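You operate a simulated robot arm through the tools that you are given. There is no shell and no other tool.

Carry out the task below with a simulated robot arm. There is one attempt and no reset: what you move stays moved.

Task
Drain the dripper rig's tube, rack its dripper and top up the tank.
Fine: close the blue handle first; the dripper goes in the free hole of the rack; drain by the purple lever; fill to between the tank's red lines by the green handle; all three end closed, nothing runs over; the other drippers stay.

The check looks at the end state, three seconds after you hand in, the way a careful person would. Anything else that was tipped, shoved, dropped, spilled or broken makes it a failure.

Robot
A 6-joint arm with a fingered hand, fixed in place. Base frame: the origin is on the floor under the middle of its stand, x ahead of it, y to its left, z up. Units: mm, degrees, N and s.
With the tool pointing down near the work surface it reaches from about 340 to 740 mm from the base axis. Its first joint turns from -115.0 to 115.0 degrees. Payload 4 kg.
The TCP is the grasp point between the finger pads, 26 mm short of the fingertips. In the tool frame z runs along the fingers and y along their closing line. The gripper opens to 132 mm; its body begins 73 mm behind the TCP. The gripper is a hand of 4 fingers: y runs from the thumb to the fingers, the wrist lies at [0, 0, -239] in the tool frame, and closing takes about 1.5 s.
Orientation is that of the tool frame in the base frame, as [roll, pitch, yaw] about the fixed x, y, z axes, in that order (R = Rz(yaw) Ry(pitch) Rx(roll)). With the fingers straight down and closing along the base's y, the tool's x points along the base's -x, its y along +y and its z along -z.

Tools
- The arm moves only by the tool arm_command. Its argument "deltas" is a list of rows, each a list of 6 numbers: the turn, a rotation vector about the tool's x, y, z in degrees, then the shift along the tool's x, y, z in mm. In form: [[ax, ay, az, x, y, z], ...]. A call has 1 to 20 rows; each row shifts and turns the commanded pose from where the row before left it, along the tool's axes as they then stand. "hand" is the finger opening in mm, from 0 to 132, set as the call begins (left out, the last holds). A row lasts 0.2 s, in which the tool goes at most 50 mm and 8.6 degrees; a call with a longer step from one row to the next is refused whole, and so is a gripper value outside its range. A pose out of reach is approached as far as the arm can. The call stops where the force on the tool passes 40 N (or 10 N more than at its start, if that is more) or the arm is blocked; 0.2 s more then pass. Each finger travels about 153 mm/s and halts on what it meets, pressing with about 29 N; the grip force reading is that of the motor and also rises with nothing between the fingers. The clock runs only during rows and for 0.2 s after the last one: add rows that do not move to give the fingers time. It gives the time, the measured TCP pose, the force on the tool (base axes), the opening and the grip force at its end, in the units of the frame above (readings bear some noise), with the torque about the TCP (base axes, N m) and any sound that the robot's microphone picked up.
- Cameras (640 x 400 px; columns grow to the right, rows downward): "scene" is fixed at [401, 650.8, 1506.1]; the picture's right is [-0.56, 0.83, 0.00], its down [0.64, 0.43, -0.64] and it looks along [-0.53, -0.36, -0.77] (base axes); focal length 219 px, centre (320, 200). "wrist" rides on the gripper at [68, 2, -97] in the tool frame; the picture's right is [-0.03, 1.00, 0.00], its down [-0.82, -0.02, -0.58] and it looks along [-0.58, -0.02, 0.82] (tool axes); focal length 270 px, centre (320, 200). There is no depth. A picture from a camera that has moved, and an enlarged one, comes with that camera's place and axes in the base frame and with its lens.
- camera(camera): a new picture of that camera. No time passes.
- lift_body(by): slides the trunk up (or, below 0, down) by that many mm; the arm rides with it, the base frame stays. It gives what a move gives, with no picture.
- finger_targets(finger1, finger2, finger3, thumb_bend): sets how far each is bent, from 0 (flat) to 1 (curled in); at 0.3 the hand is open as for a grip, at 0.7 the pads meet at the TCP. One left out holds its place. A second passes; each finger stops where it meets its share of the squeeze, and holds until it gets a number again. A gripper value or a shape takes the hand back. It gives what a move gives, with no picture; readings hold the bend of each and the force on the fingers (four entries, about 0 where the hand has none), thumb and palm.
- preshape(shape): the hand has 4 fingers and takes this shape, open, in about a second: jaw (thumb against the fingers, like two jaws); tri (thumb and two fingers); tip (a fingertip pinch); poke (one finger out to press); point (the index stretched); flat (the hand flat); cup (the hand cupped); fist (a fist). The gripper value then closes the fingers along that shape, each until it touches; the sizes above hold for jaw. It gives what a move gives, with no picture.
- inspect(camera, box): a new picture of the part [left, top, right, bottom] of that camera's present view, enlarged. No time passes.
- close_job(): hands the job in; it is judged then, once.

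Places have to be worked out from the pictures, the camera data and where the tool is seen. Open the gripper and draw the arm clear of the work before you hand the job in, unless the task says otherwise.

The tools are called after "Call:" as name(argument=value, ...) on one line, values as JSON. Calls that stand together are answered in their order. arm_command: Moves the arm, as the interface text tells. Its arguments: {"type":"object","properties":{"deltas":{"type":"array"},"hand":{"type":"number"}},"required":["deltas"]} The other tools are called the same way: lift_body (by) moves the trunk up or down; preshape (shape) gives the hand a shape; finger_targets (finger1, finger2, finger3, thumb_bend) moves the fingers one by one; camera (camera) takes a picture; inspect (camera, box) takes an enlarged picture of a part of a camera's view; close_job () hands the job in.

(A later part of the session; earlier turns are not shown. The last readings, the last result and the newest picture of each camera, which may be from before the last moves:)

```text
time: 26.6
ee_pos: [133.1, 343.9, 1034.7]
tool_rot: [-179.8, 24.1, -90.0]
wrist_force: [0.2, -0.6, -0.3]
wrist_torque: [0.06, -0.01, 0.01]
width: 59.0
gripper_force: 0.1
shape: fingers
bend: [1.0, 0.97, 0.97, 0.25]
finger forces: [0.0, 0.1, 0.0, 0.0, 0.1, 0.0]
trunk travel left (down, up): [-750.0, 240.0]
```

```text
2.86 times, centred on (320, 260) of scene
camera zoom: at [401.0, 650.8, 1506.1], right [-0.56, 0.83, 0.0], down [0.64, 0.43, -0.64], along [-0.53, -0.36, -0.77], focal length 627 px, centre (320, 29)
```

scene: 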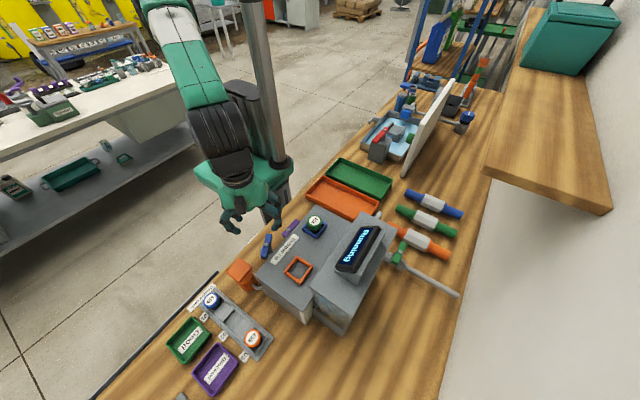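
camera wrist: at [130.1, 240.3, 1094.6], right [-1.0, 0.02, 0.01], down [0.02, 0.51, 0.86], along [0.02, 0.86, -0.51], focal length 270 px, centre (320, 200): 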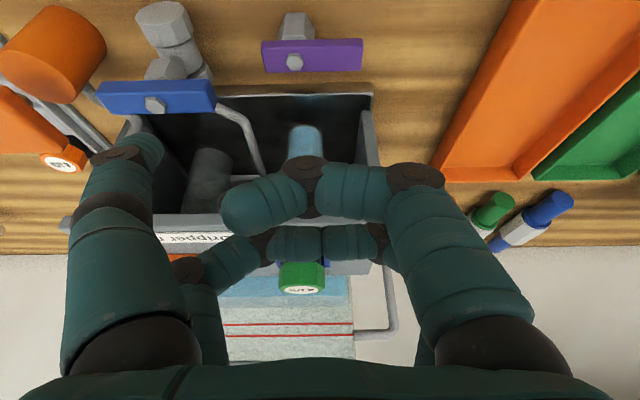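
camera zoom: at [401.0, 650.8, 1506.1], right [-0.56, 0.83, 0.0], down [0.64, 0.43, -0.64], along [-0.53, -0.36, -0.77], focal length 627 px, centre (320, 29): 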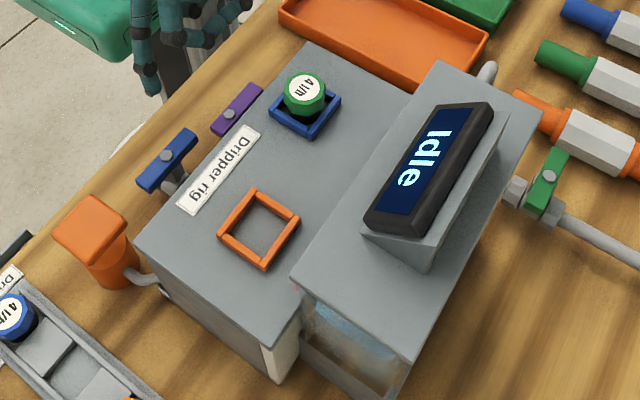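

The display reads "Idle": blue is closed. Next is the purple lever; to reach it without the curled digits touching, I'll tilt the hand so the thumb points lowest, turning it in place above first.

Call:
arm_command(deltas=[[0, 8, 0, 0, 0, 0], [0, 8, 0, 0, 0, 0], [0, 8.1, 0, 0, 0, 0], [0, 0, -8, 0, 0, 0], [0, 0, -8, 0, 0, 0], [-6.41, -1.84, 0, 0, 0, 0], [-6.41, -1.84, 0, 0, 0, 0], [-6.41, -1.84, 0, 0, 0, 0], [0, 0, 0, 0, 0, 0]])

Call:
camera(camera="wrist")

Call:
inspect(camera="scene", box=[200, 150, 360, 270])

```text
time: 28.6
ee_pos: [131.5, 344.0, 1034.3]
tool_rot: [160.7, 5.2, -74.9]
wrist_force: [-0.1, 0.5, -0.6]
wrist_torque: [0.01, 0.04, 0.03]
width: 59.1
gripper_force: 0.1
shape: fingers
bend: [1.0, 0.97, 0.97, 0.25]
finger forces: [0.0, 0.1, 0.1, 0.0, 0.0, 0.0]
trunk travel left (down, up): [-750.0, 240.0]
```

```text
taken
camera wrist: at [180.9, 276.5, 1119.4], right [-0.91, -0.25, 0.33], down [0.0, 0.79, 0.61], along [-0.42, 0.56, -0.72], focal length 270 px, centre (320, 200)
```

wrist: 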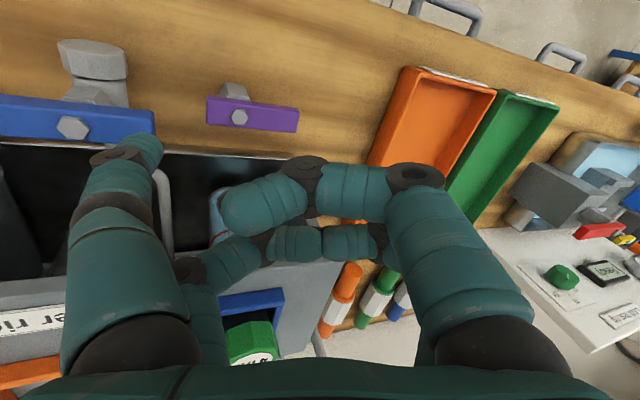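

```text
3.33 times, centred on (280, 210) of scene
camera zoom: at [401.0, 650.8, 1506.1], right [-0.56, 0.83, 0.0], down [0.64, 0.43, -0.64], along [-0.53, -0.36, -0.77], focal length 731 px, centre (453, 167)
```

zoom: 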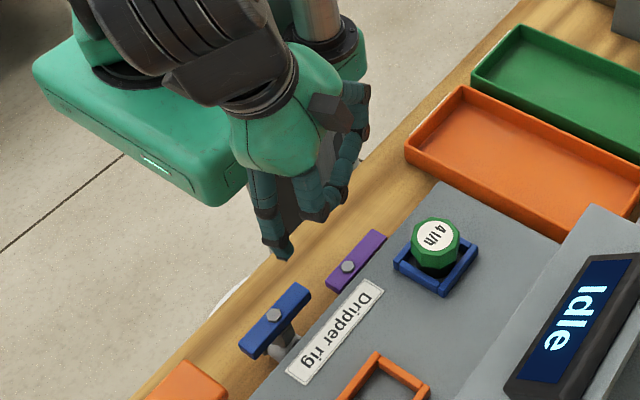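

The thumb now sits lowest and the purple hub re-measures at (150, 360, 905). I'll place the thumb in front of the lever's short end and check before pushing.

Call:
arm_command(deltas=[[0, 0, 0, 10.1, 33.7, 10.8], [0, 0, 0, 0, 0, 0], [0, 0, 0, 2.84, -10.3, 29.45], [0, 0, 0, 2.84, -10.3, 29.45], [0, 0, 0, 2.84, -10.3, 29.45], [0, 0, 0, 0, 0, 0]])

Call:
camera(camera="wrist")

Call:
inspect(camera="scene", box=[220, 180, 340, 270])

```text
time: 29.9
ee_pos: [99.5, 324.5, 940.9]
tool_rot: [160.8, 5.2, -74.8]
wrist_force: [0.2, 0.2, 0.2]
wrist_torque: [-0.02, 0.0, -0.01]
width: 59.2
gripper_force: 0.0
shape: fingers
bend: [1.0, 0.97, 0.97, 0.25]
finger forces: [0.0, 0.0, 0.0, 0.0, 0.0, 0.0]
trunk travel left (down, up): [-750.0, 240.0]
```

```text
taken
camera wrist: at [148.6, 257.7, 1025.1], right [-0.91, -0.25, 0.33], down [0.0, 0.79, 0.61], along [-0.41, 0.56, -0.72], focal length 270 px, centre (320, 200)
```

wrist: 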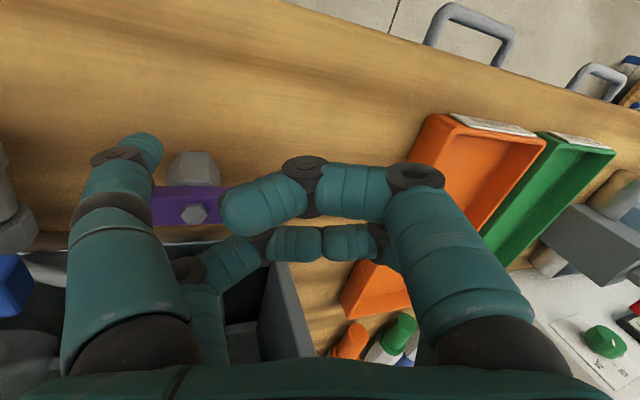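

```text
4.44 times, centred on (280, 225) of scene
camera zoom: at [401.0, 650.8, 1506.1], right [-0.56, 0.83, 0.0], down [0.64, 0.43, -0.64], along [-0.53, -0.36, -0.77], focal length 975 px, centre (498, 89)
```

zoom: 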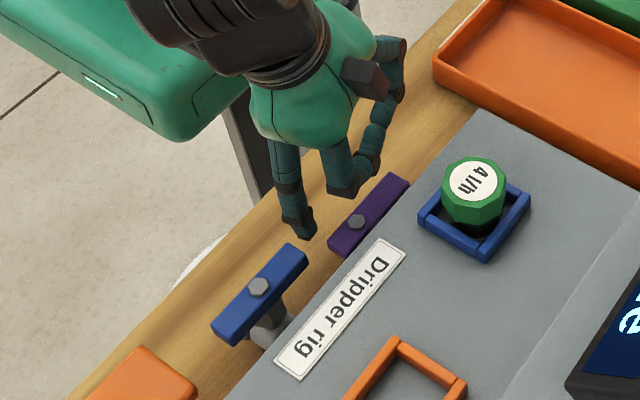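

The thumb tip is just in front of the short end of the purple lever. I'll push it along an arc so the lever swings counter-clockwise, as blue does when opening.

Call:
arm_command(deltas=[[0, 0, 0, -5.75, -1.65, 0], [0, 0, 0, -5.75, -1.65, 0], [0, 0, 0, -4.73, -5.26, -1.37], [0, 0, 0, -5.69, -5.54, -1.37], [0, 0, 0, 0, 0, 0]])

Call:
camera(camera="wrist")

Call:
inspect(camera="scene", box=[220, 180, 340, 270])

```text
time: 31.1
ee_pos: [107.9, 349.1, 940.1]
tool_rot: [160.7, 5.1, -74.9]
wrist_force: [-0.9, -2.1, 0.0]
wrist_torque: [-0.08, -0.01, -0.09]
width: 58.5
gripper_force: 0.9
shape: fingers
bend: [1.0, 0.97, 0.97, 0.26]
finger forces: [0.0, 0.0, 0.0, 0.1, 1.2, 0.0]
trunk travel left (down, up): [-750.0, 240.0]
```

```text
taken
camera wrist: at [157.4, 282.8, 1025.8], right [-0.91, -0.25, 0.33], down [0.0, 0.79, 0.61], along [-0.41, 0.56, -0.72], focal length 270 px, centre (320, 200)
```

wrist: 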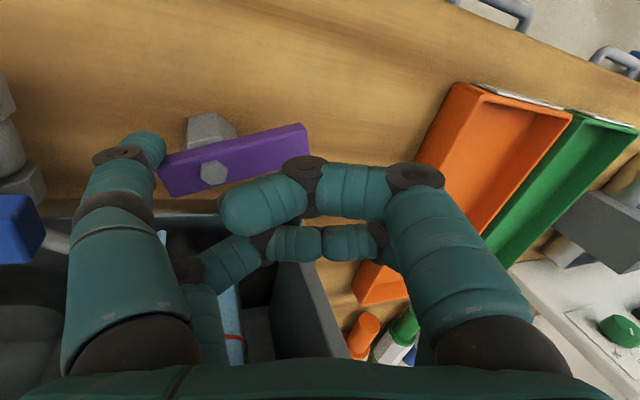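

```text
4.44 times, centred on (280, 225) of scene
camera zoom: at [401.0, 650.8, 1506.1], right [-0.56, 0.83, 0.0], down [0.64, 0.43, -0.64], along [-0.53, -0.36, -0.77], focal length 975 px, centre (498, 89)
```

zoom: 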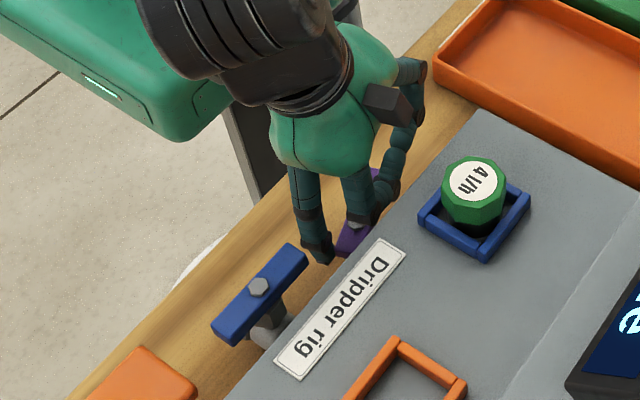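

The lever is swinging open as expected with little force. I continue along the arc.

Call:
arm_command(deltas=[[0, 0, 0, -6.21, -3.73, -0.68], [0, 0, 0, -7.08, -2.51, -0.17], [0, 0, 0, -7.34, -1.61, 0.17], [0, 0, 0, 0, 0, 0]])

Call:
camera(camera="wrist")

```text
time: 32.1
ee_pos: [110.6, 371.9, 941.4]
tool_rot: [160.8, 5.2, -74.9]
wrist_force: [1.5, -0.1, 0.4]
wrist_torque: [-0.03, 0.0, 0.01]
width: 59.2
gripper_force: 0.1
shape: fingers
bend: [1.0, 0.97, 0.97, 0.25]
finger forces: [0.1, 0.0, 0.0, 0.0, 0.0, 0.0]
trunk travel left (down, up): [-750.0, 240.0]
```

```text
taken
camera wrist: at [159.3, 305.0, 1026.1], right [-0.91, -0.25, 0.33], down [0.0, 0.79, 0.61], along [-0.41, 0.56, -0.72], focal length 270 px, centre (320, 200)
```

wrist: 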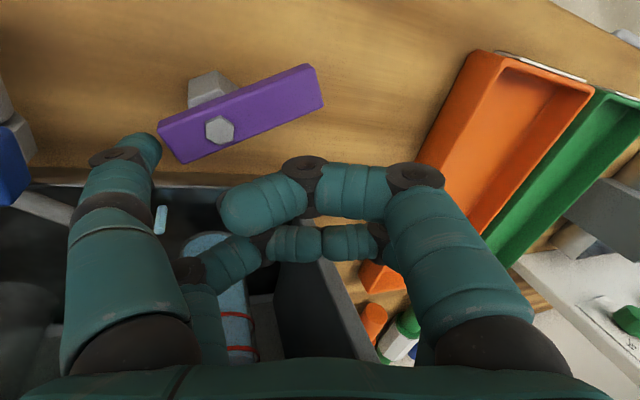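

The lever is open about 40° and a small stream is visible in the trough, so the tube is draining. I'll lift the thumb straight up, level the hand and check the tube.

Call:
arm_command(deltas=[[0, 0, 0, -2.7, 9.9, -28.2], [0, 0, 0, -2.7, 9.9, -28.2], [0, 0, 0, -2.7, 9.9, -28.2], [0, 0, 0, -2.7, 9.9, -28.2], [6.41, 1.84, 0, 0, 0, 0], [6.41, 1.84, 0, 0, 0, 0], [6.41, 1.84, 0, 0, 0, 0], [0, 0, 8, 0, 0, 0], [0, 0, 7.2, 0, 0, 0], [0, 0, 0, 40, 0, 0], [0, 0, 0, 0, 0, 0]])

Call:
preshape(shape="jaw")

Call:
camera(camera="wrist")

```text
time: 34.5
ee_pos: [110.8, 331.7, 1060.4]
tool_rot: [-179.9, -0.1, -89.2]
wrist_force: [0.1, -0.4, 0.4]
wrist_torque: [0.02, 0.02, 0.01]
width: 59.3
gripper_force: 0.0
shape: fingers
bend: [1.0, 0.97, 0.97, 0.25]
finger forces: [0.0, 0.0, 0.0, 0.0, 0.0, 0.1]
trunk travel left (down, up): [-750.0, 240.0]
```

```text
time: 35.5
ee_pos: [109.6, 331.9, 1060.1]
tool_rot: [-179.9, -0.2, -89.2]
wrist_force: [-0.4, 0.6, -0.7]
wrist_torque: [-0.01, 0.03, 0.04]
width: 132.0
gripper_force: 0.0
shape: jaw
bend: [0.3, 0.3, 0.3, 0.3]
finger forces: [0.0, 0.0, 0.0, 0.1, 0.0, 0.0]
trunk travel left (down, up): [-750.0, 240.0]
```

```text
taken
camera wrist: at [109.7, 262.4, 1157.1], right [-1.0, 0.01, 0.0], down [0.01, 0.82, 0.57], along [0.01, 0.57, -0.82], focal length 270 px, centre (320, 200)
```

wrist: 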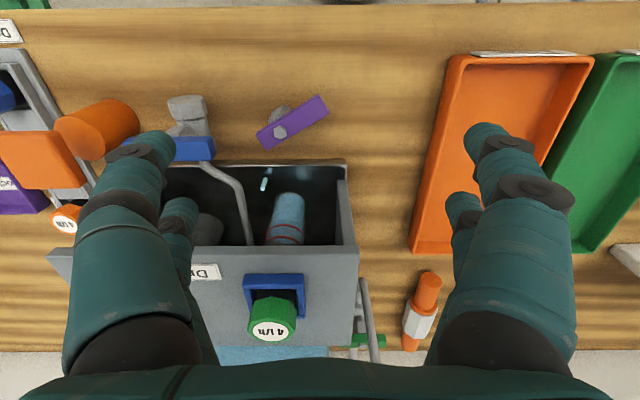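

Call:
inspect(camera="wrist", box=[200, 80, 380, 250])

Call:
inspect(camera="wrist", box=[220, 255, 330, 355])

Call:
inspect(camera="scene", box=[190, 200, 350, 340])

```text
2.35 times, centred on (290, 165) of wrist
camera zoom: at [109.7, 262.4, 1157.1], right [-1.0, 0.01, 0.0], down [0.01, 0.82, 0.57], along [0.01, 0.57, -0.82], focal length 636 px, centre (391, 282)
```

zoom: 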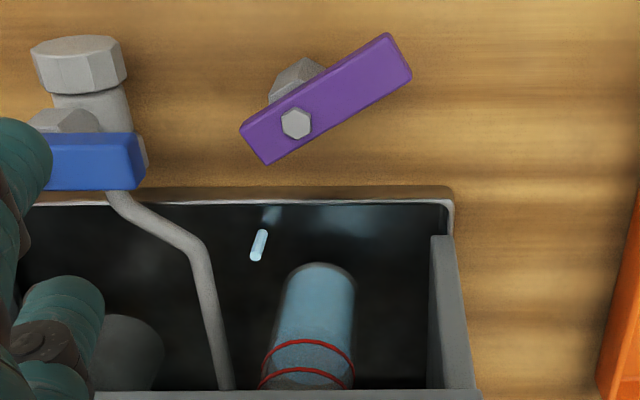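

```text
4.00 times, centred on (275, 305) of wrist
camera zoom: at [109.7, 262.4, 1157.1], right [-1.0, 0.01, 0.0], down [0.01, 0.82, 0.57], along [0.01, 0.57, -0.82], focal length 1081 px, centre (500, -220)
```

zoom: 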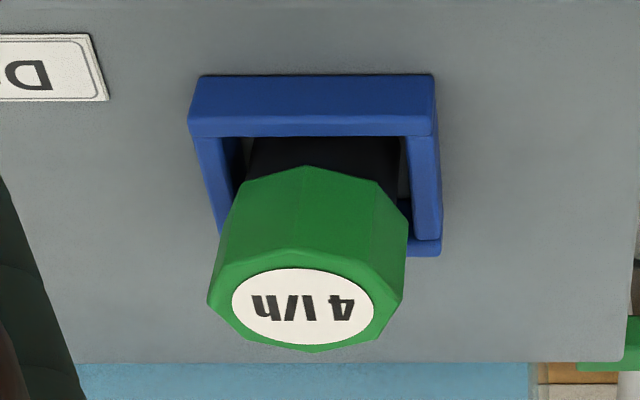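

```text
2.86 times, centred on (270, 270) of scene
camera zoom: at [401.0, 650.8, 1506.1], right [-0.56, 0.83, 0.0], down [0.64, 0.43, -0.64], along [-0.53, -0.36, -0.77], focal length 627 px, centre (463, 0)
```

zoom: 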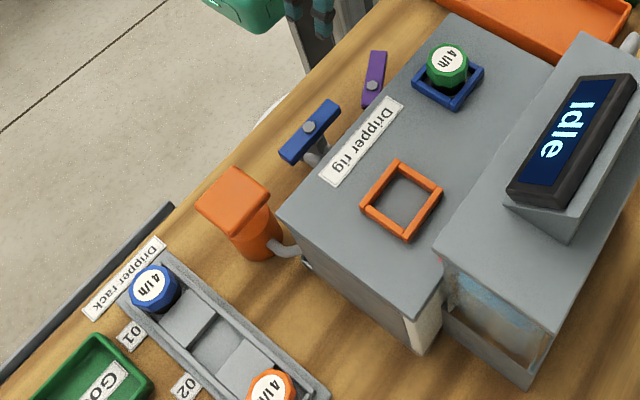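

The purple valve is open about 33° and draining into the trough. While it drains I'll fetch the dripper: its cap top is at about (149, 462, 1050); I'll rise and hover above it with the jaw closing along x.

Call:
arm_command(deltas=[[0, 0, 0, 0, 0, -45], [0, 0, 0, 0, 0, -25], [0, 0, 0, -32.6, -9.8, 0], [0, 0, 0, -32.6, -9.8, 0], [0, 0, 0, -32.6, -9.8, 0], [0, 0, 0, -32.6, -9.8, 0], [0, 0, 0.8, 0, 0, 0], [0, 0, 0, 0, 0, 0]])

Call:
camera(camera="wrist")

Call:
inspect(camera="scene", box=[220, 150, 400, 300])

```text
time: 37.2
ee_pos: [148.4, 462.7, 1130.2]
tool_rot: [-180.0, -0.2, -90.0]
wrist_force: [0.6, -1.1, -0.3]
wrist_torque: [0.0, -0.01, -0.02]
width: 131.6
gripper_force: 0.0
shape: jaw
bend: [0.3, 0.3, 0.3, 0.3]
finger forces: [0.1, 0.1, 0.0, 0.0, 0.1, 0.0]
trunk travel left (down, up): [-750.0, 240.0]
```

```text
taken
camera wrist: at [146.0, 393.4, 1227.0], right [-1.0, 0.03, 0.0], down [0.02, 0.82, 0.57], along [0.02, 0.57, -0.82], focal length 270 px, centre (320, 200)
```

wrist: 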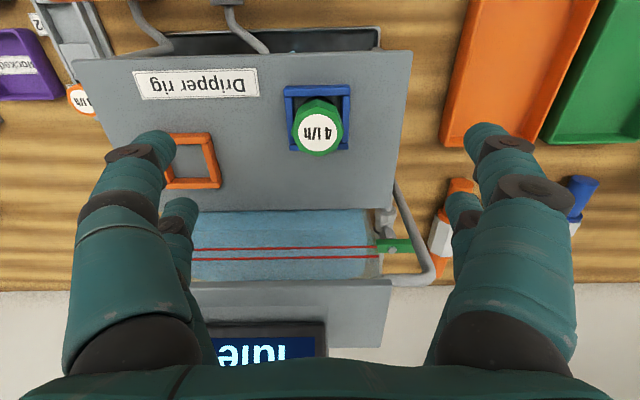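

```text
2.67 times, centred on (310, 225) of scene
camera zoom: at [401.0, 650.8, 1506.1], right [-0.56, 0.83, 0.0], down [0.64, 0.43, -0.64], along [-0.53, -0.36, -0.77], focal length 585 px, centre (347, 133)
```

zoom: 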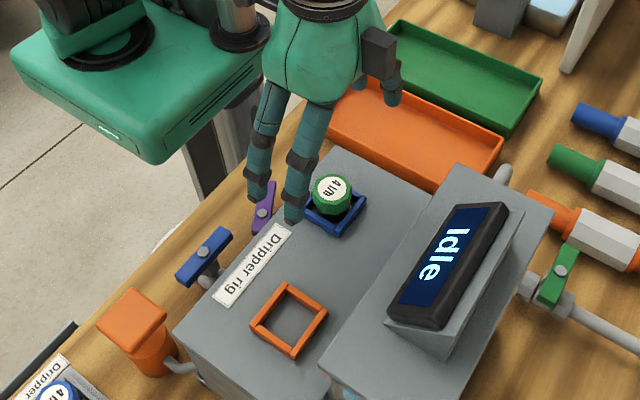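

The cap is centred within about 2 mm under the TCP. I'll descend around the cap and close on it gently.

Call:
arm_command(deltas=[[0, 0, 0, 1.3, -1, 30], [0, 0, 0, 0, 0, 30], [0, 0, 0, 0, 0, 28], [0, 0, 0, 0, 0, 0]])

Call:
camera(camera="wrist")

```text
time: 38.2
ee_pos: [147.5, 460.5, 1042.4]
tool_rot: [-179.9, -0.2, -90.0]
wrist_force: [-0.1, 0.3, -0.1]
wrist_torque: [-0.02, -0.03, -0.01]
width: 131.9
gripper_force: 0.1
shape: jaw
bend: [0.3, 0.3, 0.3, 0.3]
finger forces: [0.0, 0.1, 0.0, 0.0, 0.0, 0.0]
trunk travel left (down, up): [-750.0, 240.0]
```

```text
taken
camera wrist: at [146.2, 392.0, 1138.4], right [-1.0, 0.03, 0.0], down [0.02, 0.82, 0.57], along [0.02, 0.57, -0.82], focal length 270 px, centre (320, 200)
```

wrist: 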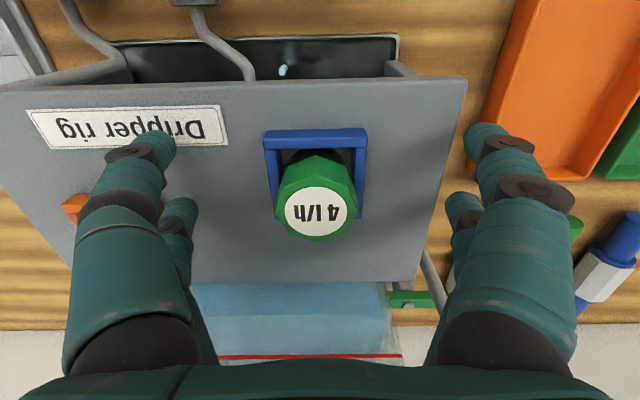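

The cap's centre is about 3 mm toward +x of the TCP; I'll correct that and close the fingers.

Call:
arm_command(deltas=[[0, 0, 0, 0, -3, 0], [0, 0, 0, 0, 0, 0]])

Call:
arm_command(deltas=[[0, 0, 0, 0, 0, 0], [0, 0, 0, 0, 0, 0], [0, 0, 0, 0, 0, 0], [0, 0, 0, 0, 0, 0], [0, 0, 0, 0, 0, 0], [0, 0, 0, 0, 0, 0], [0, 0, 0, 0, 0, 0]], hand=15)

Call:
camera(camera="wrist")

Call:
inspect(camera="scene", box=[230, 160, 390, 280])

```text
time: 38.9
ee_pos: [150.8, 461.1, 1042.3]
tool_rot: [-179.9, -0.1, -89.9]
wrist_force: [-0.7, 0.3, 0.3]
wrist_torque: [0.02, -0.04, 0.04]
width: 132.0
gripper_force: 0.1
shape: jaw
bend: [0.3, 0.3, 0.3, 0.3]
finger forces: [0.0, 0.0, 0.1, 0.1, 0.0, 0.0]
trunk travel left (down, up): [-750.0, 240.0]
```

```text
time: 40.6
ee_pos: [149.8, 460.3, 1045.0]
tool_rot: [-179.9, 0.3, -90.0]
wrist_force: [-3.2, -3.8, 12.5]
wrist_torque: [-0.34, 0.24, -0.02]
width: 34.0
gripper_force: 29.3
shape: jaw
bend: [0.74, 0.74, 0.74, 0.7]
finger forces: [38.5, 34.4, 30.2, 0.0, 34.6, 0.0]
trunk travel left (down, up): [-750.0, 240.0]
stopped in row 7: the force on the tool passed its limit at 40 N (the readings are from after the stop); the commanded pose is now the measured one
```

```text
taken
camera wrist: at [148.8, 391.1, 1141.3], right [-1.0, 0.03, 0.0], down [0.02, 0.81, 0.58], along [0.02, 0.58, -0.81], focal length 270 px, centre (320, 200)
```

wrist: 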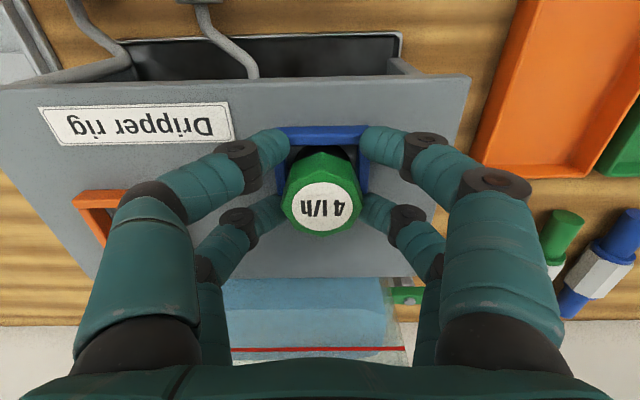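

```text
3.33 times, centred on (310, 220) of scene
camera zoom: at [401.0, 650.8, 1506.1], right [-0.56, 0.83, 0.0], down [0.64, 0.43, -0.64], along [-0.53, -0.36, -0.77], focal length 731 px, centre (353, 133)
```

zoom: 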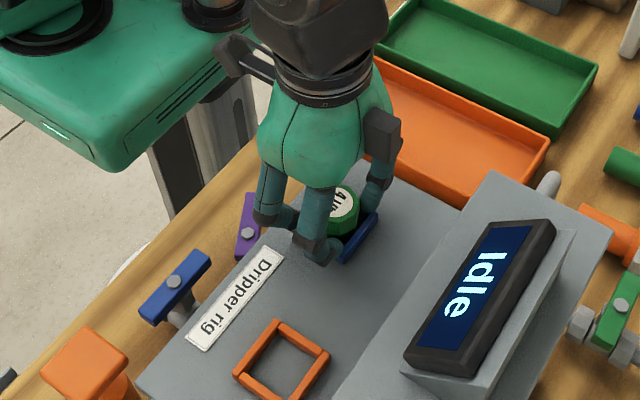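

The fingers hold the cap at 34 mm width with about 35 N each. I'll lift slowly a little and check that the dripper comes along freely.

Call:
arm_command(deltas=[[0, 0, 0, 0, 0, -5], [0, 0, 0, 0, 0, -8], [0, 0, 0, 0, 0, -8], [0, 0, 0, 0, 0, 0]])

Call:
camera(camera="wrist")

Call:
inspect(camera="scene", box=[230, 160, 390, 280])

```text
time: 41.6
ee_pos: [151.5, 462.4, 1065.2]
tool_rot: [-179.9, 0.2, -90.0]
wrist_force: [0.0, -0.7, -0.7]
wrist_torque: [-0.02, 0.03, -0.02]
width: 20.5
gripper_force: 28.8
shape: jaw
bend: [0.76, 0.77, 0.73, 0.77]
finger forces: [0.0, 16.6, 24.9, 0.0, 37.0, 0.0]
trunk travel left (down, up): [-750.0, 240.0]
```

```text
taken
camera wrist: at [149.6, 392.6, 1161.8], right [-1.0, 0.03, 0.0], down [0.02, 0.81, 0.58], along [0.02, 0.58, -0.81], focal length 270 px, centre (320, 200)
```

wrist: 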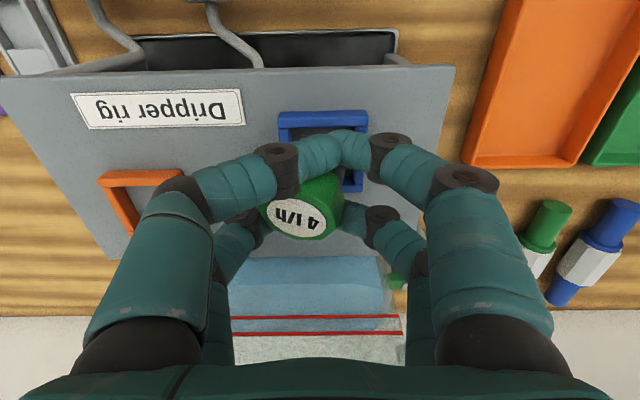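

```text
3.33 times, centred on (310, 220) of scene
camera zoom: at [401.0, 650.8, 1506.1], right [-0.56, 0.83, 0.0], down [0.64, 0.43, -0.64], along [-0.53, -0.36, -0.77], focal length 731 px, centre (353, 133)
```

zoom: 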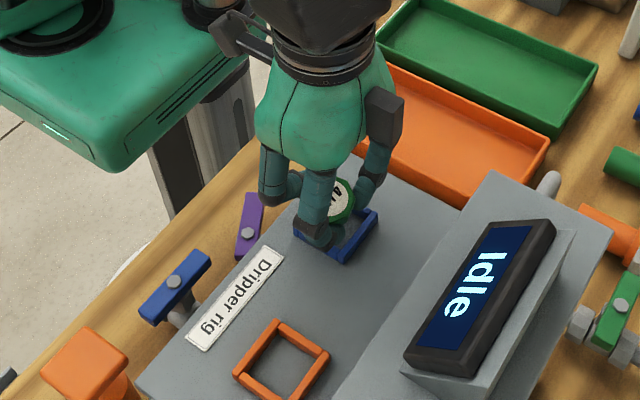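

The dripper has shifted toward +y and tilted in the grip: the near digits slid past its front. Let me look closely before doing anything else.

Call:
inspect(camera="wrist", box=[220, 90, 420, 260])

Call:
inspect(camera="scene", box=[280, 190, 350, 250])

```text
2.35 times, centred on (320, 175) of wrist
camera zoom: at [149.6, 392.6, 1161.8], right [-1.0, 0.03, 0.0], down [0.02, 0.81, 0.58], along [0.02, 0.58, -0.81], focal length 636 px, centre (320, 259)
```

zoom: 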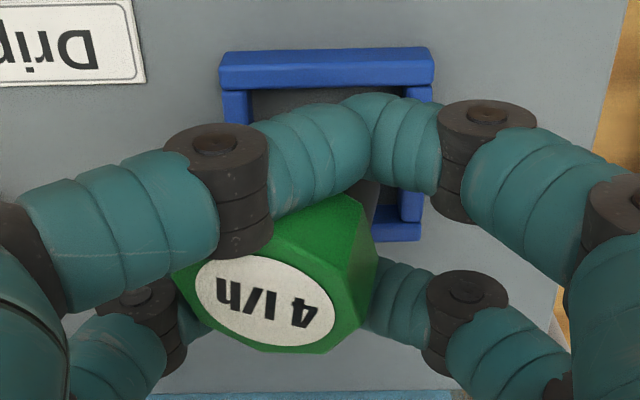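

```text
6.67 times, centred on (315, 220) of scene
camera zoom: at [401.0, 650.8, 1506.1], right [-0.56, 0.83, 0.0], down [0.64, 0.43, -0.64], along [-0.53, -0.36, -0.77], focal length 1462 px, centre (353, 67)
```

zoom: 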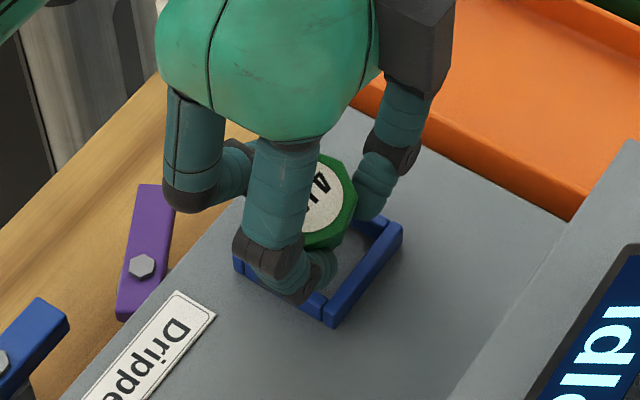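

The dripper got squeezed sideways: it's tilted about 13° with its stem still at the socket. I'll lower it back the same 20 mm into the socket so I can release and take a better grip.

Call:
arm_command(deltas=[[0, 0, 0, 0, 0, 5], [0, 0, 0, 0, 0, 5], [0, 0, 0, 0, 0, 5], [0, 0, 0, 0, 0, 4], [0, 0, 0, 0, 0, 0]])

Call:
inspect(camera="wrist", box=[220, 90, 420, 260])

Call:
inspect(camera="scene", box=[280, 190, 350, 250])

```text
time: 42.8
ee_pos: [151.7, 461.8, 1048.2]
tool_rot: [-179.7, 0.4, -90.0]
wrist_force: [-6.1, 2.3, 18.3]
wrist_torque: [0.09, -0.09, 0.0]
width: 20.9
gripper_force: 29.1
shape: jaw
bend: [0.76, 0.77, 0.73, 0.77]
finger forces: [0.1, 22.1, 31.0, 0.1, 43.4, 0.0]
trunk travel left (down, up): [-750.0, 240.0]
```

```text
2.35 times, centred on (320, 175) of wrist
camera zoom: at [148.2, 392.3, 1143.8], right [-1.0, 0.03, 0.0], down [0.02, 0.81, 0.58], along [0.02, 0.58, -0.81], focal length 636 px, centre (320, 259)
```

zoom: 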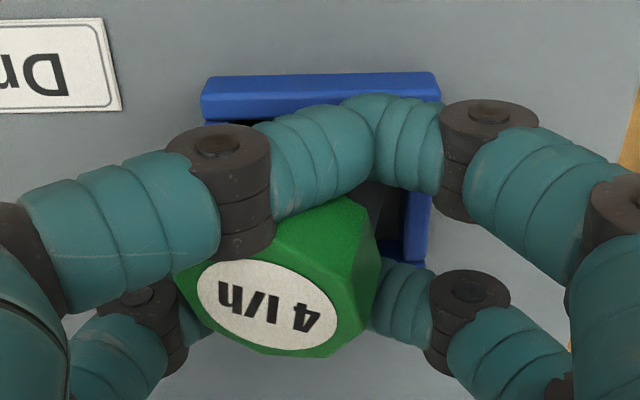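

```text
6.67 times, centred on (315, 220) of scene
camera zoom: at [401.0, 650.8, 1506.1], right [-0.56, 0.83, 0.0], down [0.64, 0.43, -0.64], along [-0.53, -0.36, -0.77], focal length 1462 px, centre (353, 67)
```

zoom: 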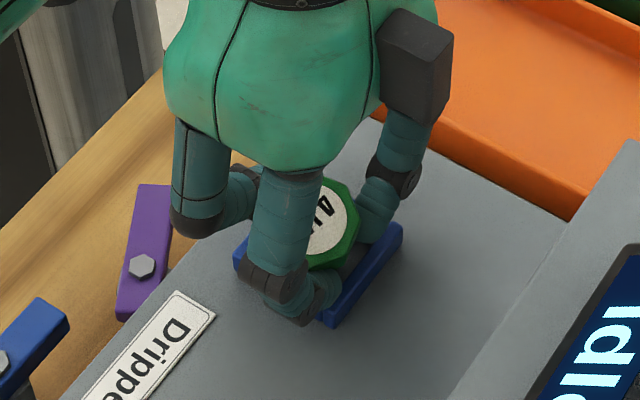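

It's pressing down with 18 N now, so the stem is resting in the socket area. I'll ease up 2 mm and open the fingers gradually, letting the dripper settle.

Call:
arm_command(deltas=[[0, 0, 0, 0, 0, -1.5], [0, 0, 0, 0, 0, 0], [0, 0, 0, 0, 0, 0]], hand=34)

Call:
inspect(camera="wrist", box=[220, 90, 420, 260])

```text
time: 43.6
ee_pos: [152.7, 461.4, 1047.9]
tool_rot: [-179.8, 0.2, -90.0]
wrist_force: [-0.1, -0.8, 13.0]
wrist_torque: [0.07, 0.13, -0.01]
width: 33.8
gripper_force: 0.1
shape: jaw
bend: [0.75, 0.75, 0.74, 0.7]
finger forces: [4.9, 4.4, 3.7, 0.0, 0.0, 0.1]
trunk travel left (down, up): [-750.0, 240.0]
```

```text
2.35 times, centred on (320, 175) of wrist
camera zoom: at [149.6, 391.6, 1144.0], right [-1.0, 0.03, 0.0], down [0.02, 0.81, 0.58], along [0.02, 0.58, -0.81], focal length 636 px, centre (320, 259)
```

zoom: 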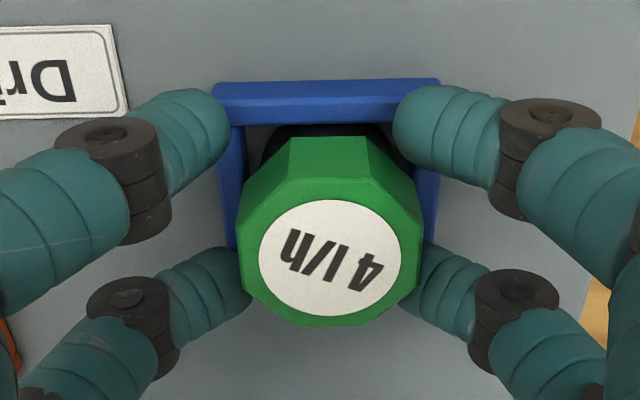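

The dripper settled back upright in its socket. The fingers were resting on the frame rim, so my grip was too low and too wide; I'll open fully, rise, and look at the "tri" shape for a better hold.

Call:
arm_command(deltas=[[0, 0, 0, 0, 0, -1], [0, 0, 0, 0, 0, 0], [0, 0, 0, 0, 0, -2], [0, 0, 0, 0, 0, 0], [0, 0, 0, 0, 0, -40], [0, 0, 0, 0, 0, -40], [0, 0, 0, 0, 0, 0]], hand=132)

Call:
preshape(shape="tri")

Call:
camera(camera="wrist")

Call:
inspect(camera="scene", box=[240, 120, 380, 250])

```text
time: 45.2
ee_pos: [150.6, 462.2, 1131.6]
tool_rot: [-179.8, 0.1, -89.9]
wrist_force: [-0.4, -1.1, -0.1]
wrist_torque: [-0.03, -0.02, 0.0]
width: 131.8
gripper_force: 0.0
shape: jaw
bend: [0.3, 0.3, 0.3, 0.3]
finger forces: [0.1, 0.0, 0.1, 0.1, 0.1, 0.0]
trunk travel left (down, up): [-750.0, 240.0]
```

```text
time: 46.1
ee_pos: [150.9, 462.0, 1131.2]
tool_rot: [-179.9, 0.1, -90.0]
wrist_force: [0.1, 0.5, 0.3]
wrist_torque: [0.01, 0.01, 0.03]
width: 132.0
gripper_force: 0.0
shape: tri
bend: [0.3, 0.3, 0.3, 0.3]
finger forces: [0.0, 0.1, 0.0, 0.1, 0.0, 0.0]
trunk travel left (down, up): [-750.0, 240.0]
```

```text
taken
camera wrist: at [148.8, 392.1, 1227.1], right [-1.0, 0.03, 0.0], down [0.02, 0.81, 0.58], along [0.02, 0.58, -0.81], focal length 270 px, centre (320, 200)
```

wrist: 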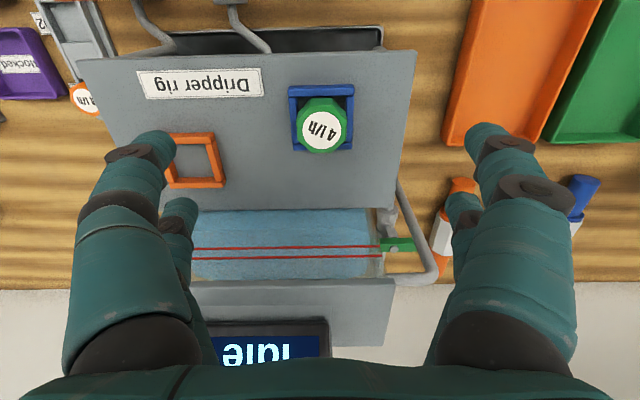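

```text
3.08 times, centred on (310, 185) of scene
camera zoom: at [401.0, 650.8, 1506.1], right [-0.56, 0.83, 0.0], down [0.64, 0.43, -0.64], along [-0.53, -0.36, -0.77], focal length 675 px, centre (351, 246)
```

zoom: 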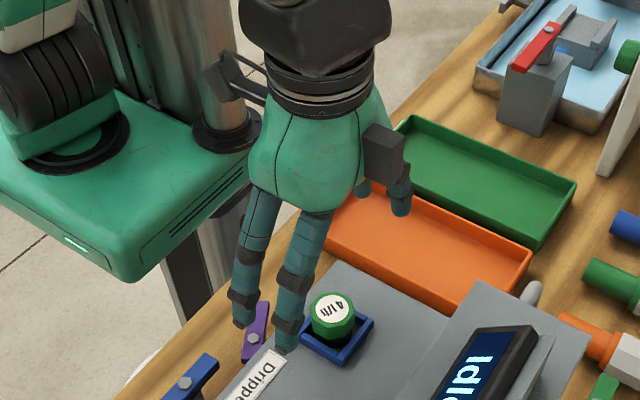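

The cap is still centred at (150, 461). A plain two-digit pinch with thumb against finger1 (both on the tool's +x side) should be steadier, so I'll curl the other two and shift the hand 20 mm so the pinch line meets the cap.

Call:
finger_targets(finger1=0.3, finger2=1, finger3=1, thumb_bend=0.3)

Call:
arm_command(deltas=[[0, 0, 0, -20, 0, 20], [0, 0, 0, 0, 0, 20], [0, 0, 0, 0, 0, 0]])

Call:
camera(camera="wrist")

Call:
inspect(camera="scene", box=[240, 140, 380, 260])

```text
time: 47.1
ee_pos: [151.5, 461.2, 1131.0]
tool_rot: [-179.8, 0.1, -90.0]
wrist_force: [0.6, 0.8, 0.3]
wrist_torque: [0.01, 0.03, -0.03]
width: 133.3
gripper_force: 0.1
shape: fingers
bend: [0.3, 0.75, 0.75, 0.3]
finger forces: [0.1, 0.0, 0.1, 0.0, 0.0, 0.0]
trunk travel left (down, up): [-750.0, 240.0]
```

```text
time: 47.9
ee_pos: [152.3, 481.7, 1090.6]
tool_rot: [-179.8, 0.2, -90.0]
wrist_force: [0.3, 0.3, -0.1]
wrist_torque: [0.01, 0.04, -0.01]
width: 133.3
gripper_force: 0.1
shape: fingers
bend: [0.3, 0.75, 0.75, 0.3]
finger forces: [0.0, 0.1, 0.0, 0.0, 0.1, 0.0]
trunk travel left (down, up): [-750.0, 240.0]
```

```text
taken
camera wrist: at [149.2, 412.2, 1186.6], right [-1.0, 0.03, 0.0], down [0.02, 0.81, 0.58], along [0.02, 0.58, -0.81], focal length 270 px, centre (320, 200)
```

wrist: 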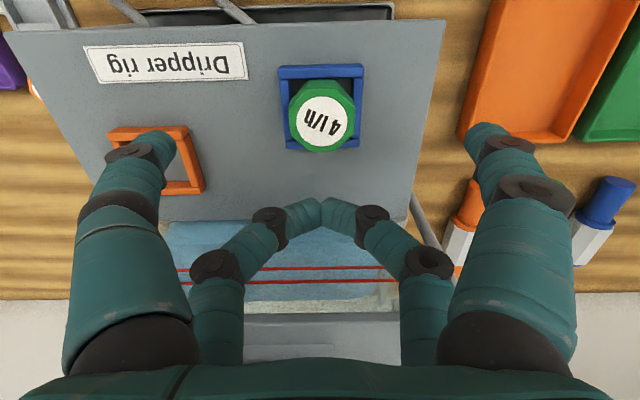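

```text
3.33 times, centred on (310, 200) of scene
camera zoom: at [401.0, 650.8, 1506.1], right [-0.56, 0.83, 0.0], down [0.64, 0.43, -0.64], along [-0.53, -0.36, -0.77], focal length 731 px, centre (353, 200)
```

zoom: 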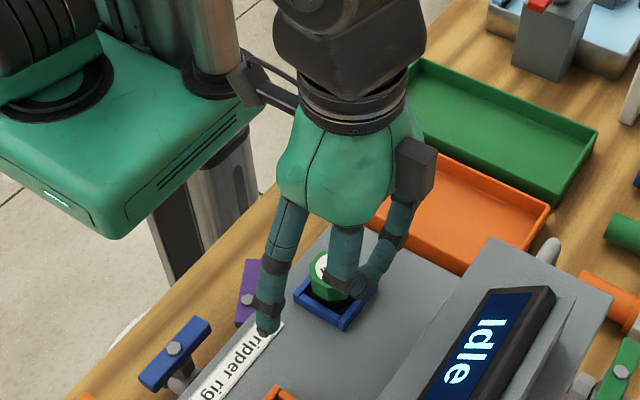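

The two far digits met tip to tip behind, clear of the cap, and the thumb and finger1 stand on either side. I'll descend to z≈1054 so the tips stay above the frame, then look.

Call:
arm_command(deltas=[[0, 0, 0, 0, 2.3, 18], [0, 0, 0, 0.5, 0, 18], [0, 0, 0, 0, 0, 0]])

Call:
camera(camera="wrist")

```text
time: 48.7
ee_pos: [149.1, 481.9, 1053.9]
tool_rot: [-179.7, 0.1, -90.0]
wrist_force: [0.3, -0.1, 0.2]
wrist_torque: [0.03, -0.03, 0.04]
width: 133.2
gripper_force: 0.1
shape: fingers
bend: [0.3, 0.75, 0.75, 0.3]
finger forces: [0.0, 0.0, 0.0, 0.0, 0.1, 0.0]
trunk travel left (down, up): [-750.0, 240.0]
```

```text
taken
camera wrist: at [147.3, 411.8, 1150.2], right [-1.0, 0.03, 0.0], down [0.02, 0.81, 0.58], along [0.02, 0.58, -0.81], focal length 270 px, centre (320, 200)
```

wrist: 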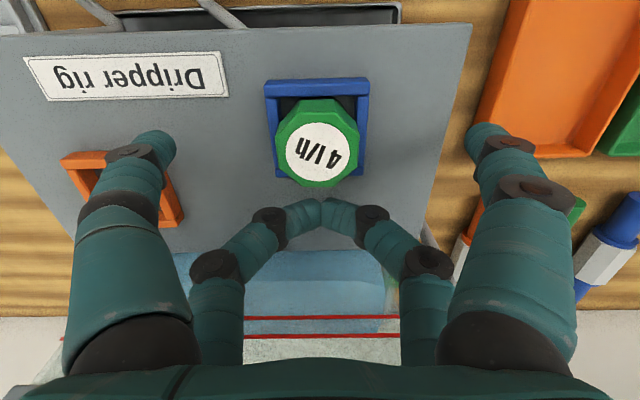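

The cap sits right between thumb and finger1, clear of the frame and the far digits. Closing the pinch now.

Call:
finger_targets(finger1=0.75, thumb_bend=0.75)

Call:
camera(camera="wrist")

Call:
inspect(camera="wrist", box=[220, 60, 420, 230])

Call:
inspect(camera="scene", box=[270, 170, 370, 260])

```text
time: 49.7
ee_pos: [150.1, 481.9, 1054.0]
tool_rot: [-179.8, 0.3, -90.0]
wrist_force: [5.6, 0.0, 0.9]
wrist_torque: [-0.02, -0.15, 0.14]
width: 30.4
gripper_force: 12.4
shape: fingers
bend: [0.59, 0.75, 0.75, 0.67]
finger forces: [9.5, 0.0, 0.1, 0.0, 15.0, 0.1]
trunk travel left (down, up): [-750.0, 240.0]
```

```text
taken
camera wrist: at [148.2, 411.8, 1150.5], right [-1.0, 0.03, 0.0], down [0.02, 0.81, 0.58], along [0.02, 0.58, -0.81], focal length 270 px, centre (320, 200)
```

wrist: 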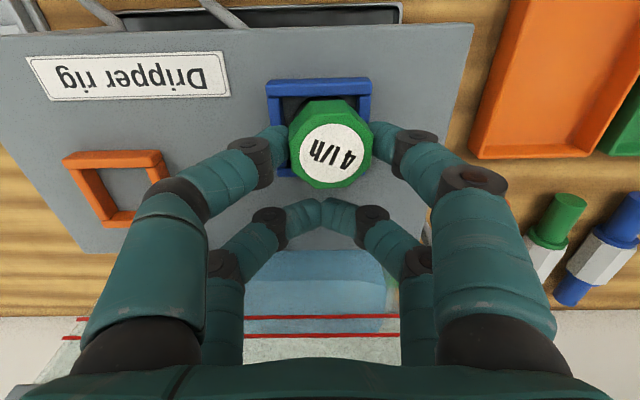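

```text
2.35 times, centred on (320, 145) of wrist
camera zoom: at [148.2, 411.8, 1150.5], right [-1.0, 0.03, 0.0], down [0.02, 0.81, 0.58], along [0.02, 0.58, -0.81], focal length 636 px, centre (320, 329)
```

zoom: 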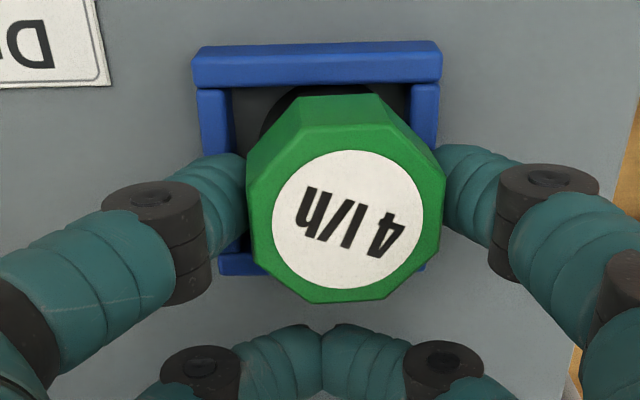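

```text
4.44 times, centred on (320, 215) of scene
camera zoom: at [401.0, 650.8, 1506.1], right [-0.56, 0.83, 0.0], down [0.64, 0.43, -0.64], along [-0.53, -0.36, -0.77], focal length 975 px, centre (320, 133)
```

zoom: 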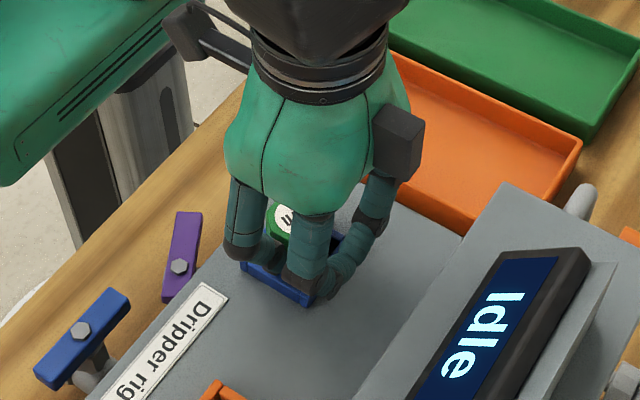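

Thumb and finger1 hold the cap (15 N / 9.5 N), though they pushed it about 4 mm toward −x. I'll shift the hand back 4 mm to straighten it and lift slightly to test.

Call:
arm_command(deltas=[[0, 0, 0, 0, -4, 0], [0, 0, 0, 0, 0, 0], [0, 0, 0, 0, 0, -5], [0, 0, 0, 0, 0, -5], [0, 0, 0, 0, 0, 0]])

Call:
inspect(camera="wrist", box=[220, 60, 420, 230])

Call:
inspect(camera="scene", box=[270, 170, 370, 260])

```text
time: 50.9
ee_pos: [153.6, 481.7, 1065.3]
tool_rot: [-179.8, 0.1, -90.1]
wrist_force: [0.4, -0.9, -1.0]
wrist_torque: [-0.01, -0.01, 0.02]
width: 30.3
gripper_force: 12.0
shape: fingers
bend: [0.57, 0.75, 0.75, 0.68]
finger forces: [11.8, 0.1, 0.0, 0.0, 11.9, 0.0]
trunk travel left (down, up): [-750.0, 240.0]
```

```text
2.35 times, centred on (320, 145) of wrist
camera zoom: at [151.5, 412.1, 1160.9], right [-1.0, 0.03, 0.0], down [0.02, 0.81, 0.58], along [0.02, 0.58, -0.81], focal length 636 px, centre (320, 329)
```

zoom: 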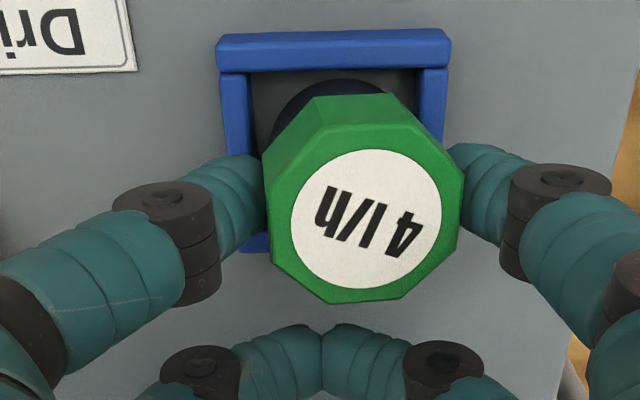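

```text
4.44 times, centred on (320, 215) of scene
camera zoom: at [401.0, 650.8, 1506.1], right [-0.56, 0.83, 0.0], down [0.64, 0.43, -0.64], along [-0.53, -0.36, -0.77], focal length 975 px, centre (320, 133)
```

zoom: 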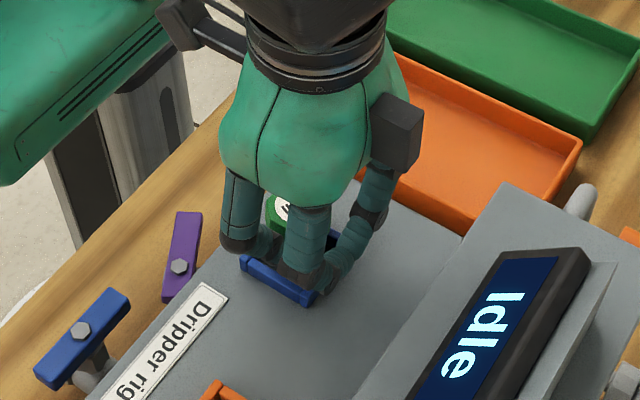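

The dripper lifts cleanly with balanced forces (11.8 / 11.9 N). I'll continue lifting clear.

Call:
arm_command(deltas=[[0, 0, 0, 0, 0, -12], [0, 0, 0, 0, 0, -15], [0, 0, 0, 0, 0, -20], [0, 0, 0, 0, 0, -20], [0, 0, 0, 0, 0, -20], [0, 0, 0, 0, 0, 0]])

Call:
camera(camera="wrist")

Call:
inspect(camera="scene", box=[240, 110, 400, 250])

```text
time: 52.3
ee_pos: [153.2, 481.7, 1151.9]
tool_rot: [-179.7, 0.2, -90.0]
wrist_force: [0.8, 0.5, 0.7]
wrist_torque: [0.01, -0.01, 0.02]
width: 30.5
gripper_force: 11.8
shape: fingers
bend: [0.57, 0.75, 0.75, 0.68]
finger forces: [11.7, 0.0, 0.0, 0.1, 11.8, 0.1]
trunk travel left (down, up): [-750.0, 240.0]
```

```text
taken
camera wrist: at [150.9, 412.1, 1248.0], right [-1.0, 0.03, 0.0], down [0.02, 0.81, 0.58], along [0.02, 0.58, -0.81], focal length 270 px, centre (320, 200)
```

wrist: 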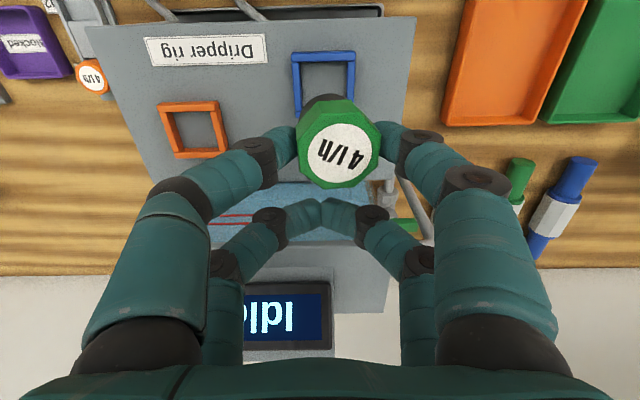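

```text
2.86 times, centred on (320, 180) of scene
camera zoom: at [401.0, 650.8, 1506.1], right [-0.56, 0.83, 0.0], down [0.64, 0.43, -0.64], along [-0.53, -0.36, -0.77], focal length 627 px, centre (320, 257)
```

zoom: 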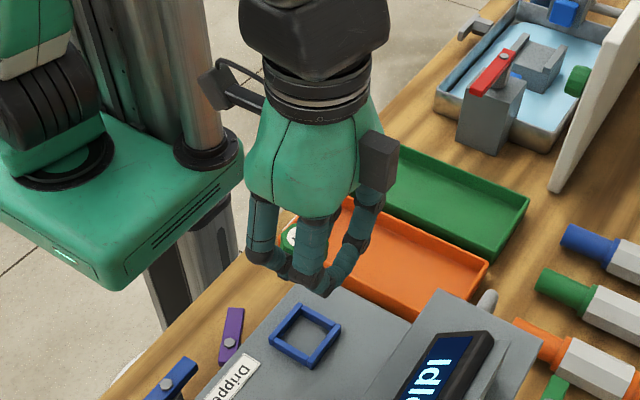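

The dripper is held firmly and clear of the socket. Now I'll carry it level over toward the rack, staying high.

Call:
arm_command(deltas=[[0, 0, 0, 9.3, -39.7, 0], [0, 0, 0, 9.3, -39.7, 0], [0, 0, 0, 9.3, -39.7, 0], [0, 0, 0, 9.3, -39.7, 0], [0, 0, 0, 9.3, -39.7, 0], [0, 0, 0, 9.3, -39.7, 0], [0, 0, 0, 9.3, -39.7, 0], [0, 0, 0, 0, 0, 0], [0, 0, 0, 0, 0, 0]])

Call:
camera(camera="wrist")

Call:
camera(camera="scene")

```text
time: 54.3
ee_pos: [431.9, 416.6, 1152.2]
tool_rot: [-179.8, 0.2, -90.0]
wrist_force: [0.2, -0.5, 0.6]
wrist_torque: [0.01, 0.0, 0.0]
width: 30.8
gripper_force: 11.6
shape: fingers
bend: [0.57, 0.75, 0.75, 0.68]
finger forces: [11.8, 0.0, 0.0, 0.0, 11.8, 0.0]
trunk travel left (down, up): [-750.0, 240.0]
```

```text
taken
camera wrist: at [429.5, 346.8, 1248.1], right [-1.0, 0.03, 0.0], down [0.02, 0.81, 0.58], along [0.02, 0.58, -0.81], focal length 270 px, centre (320, 200)
```

wrist: 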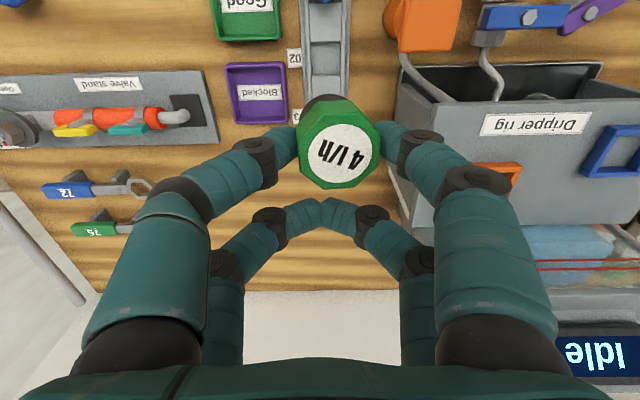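

```text
taken
```

scene: 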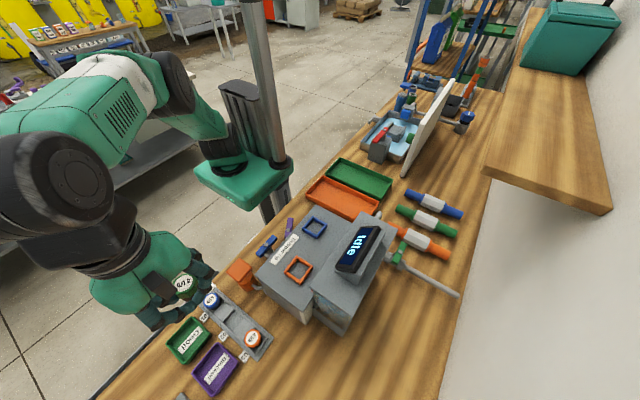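

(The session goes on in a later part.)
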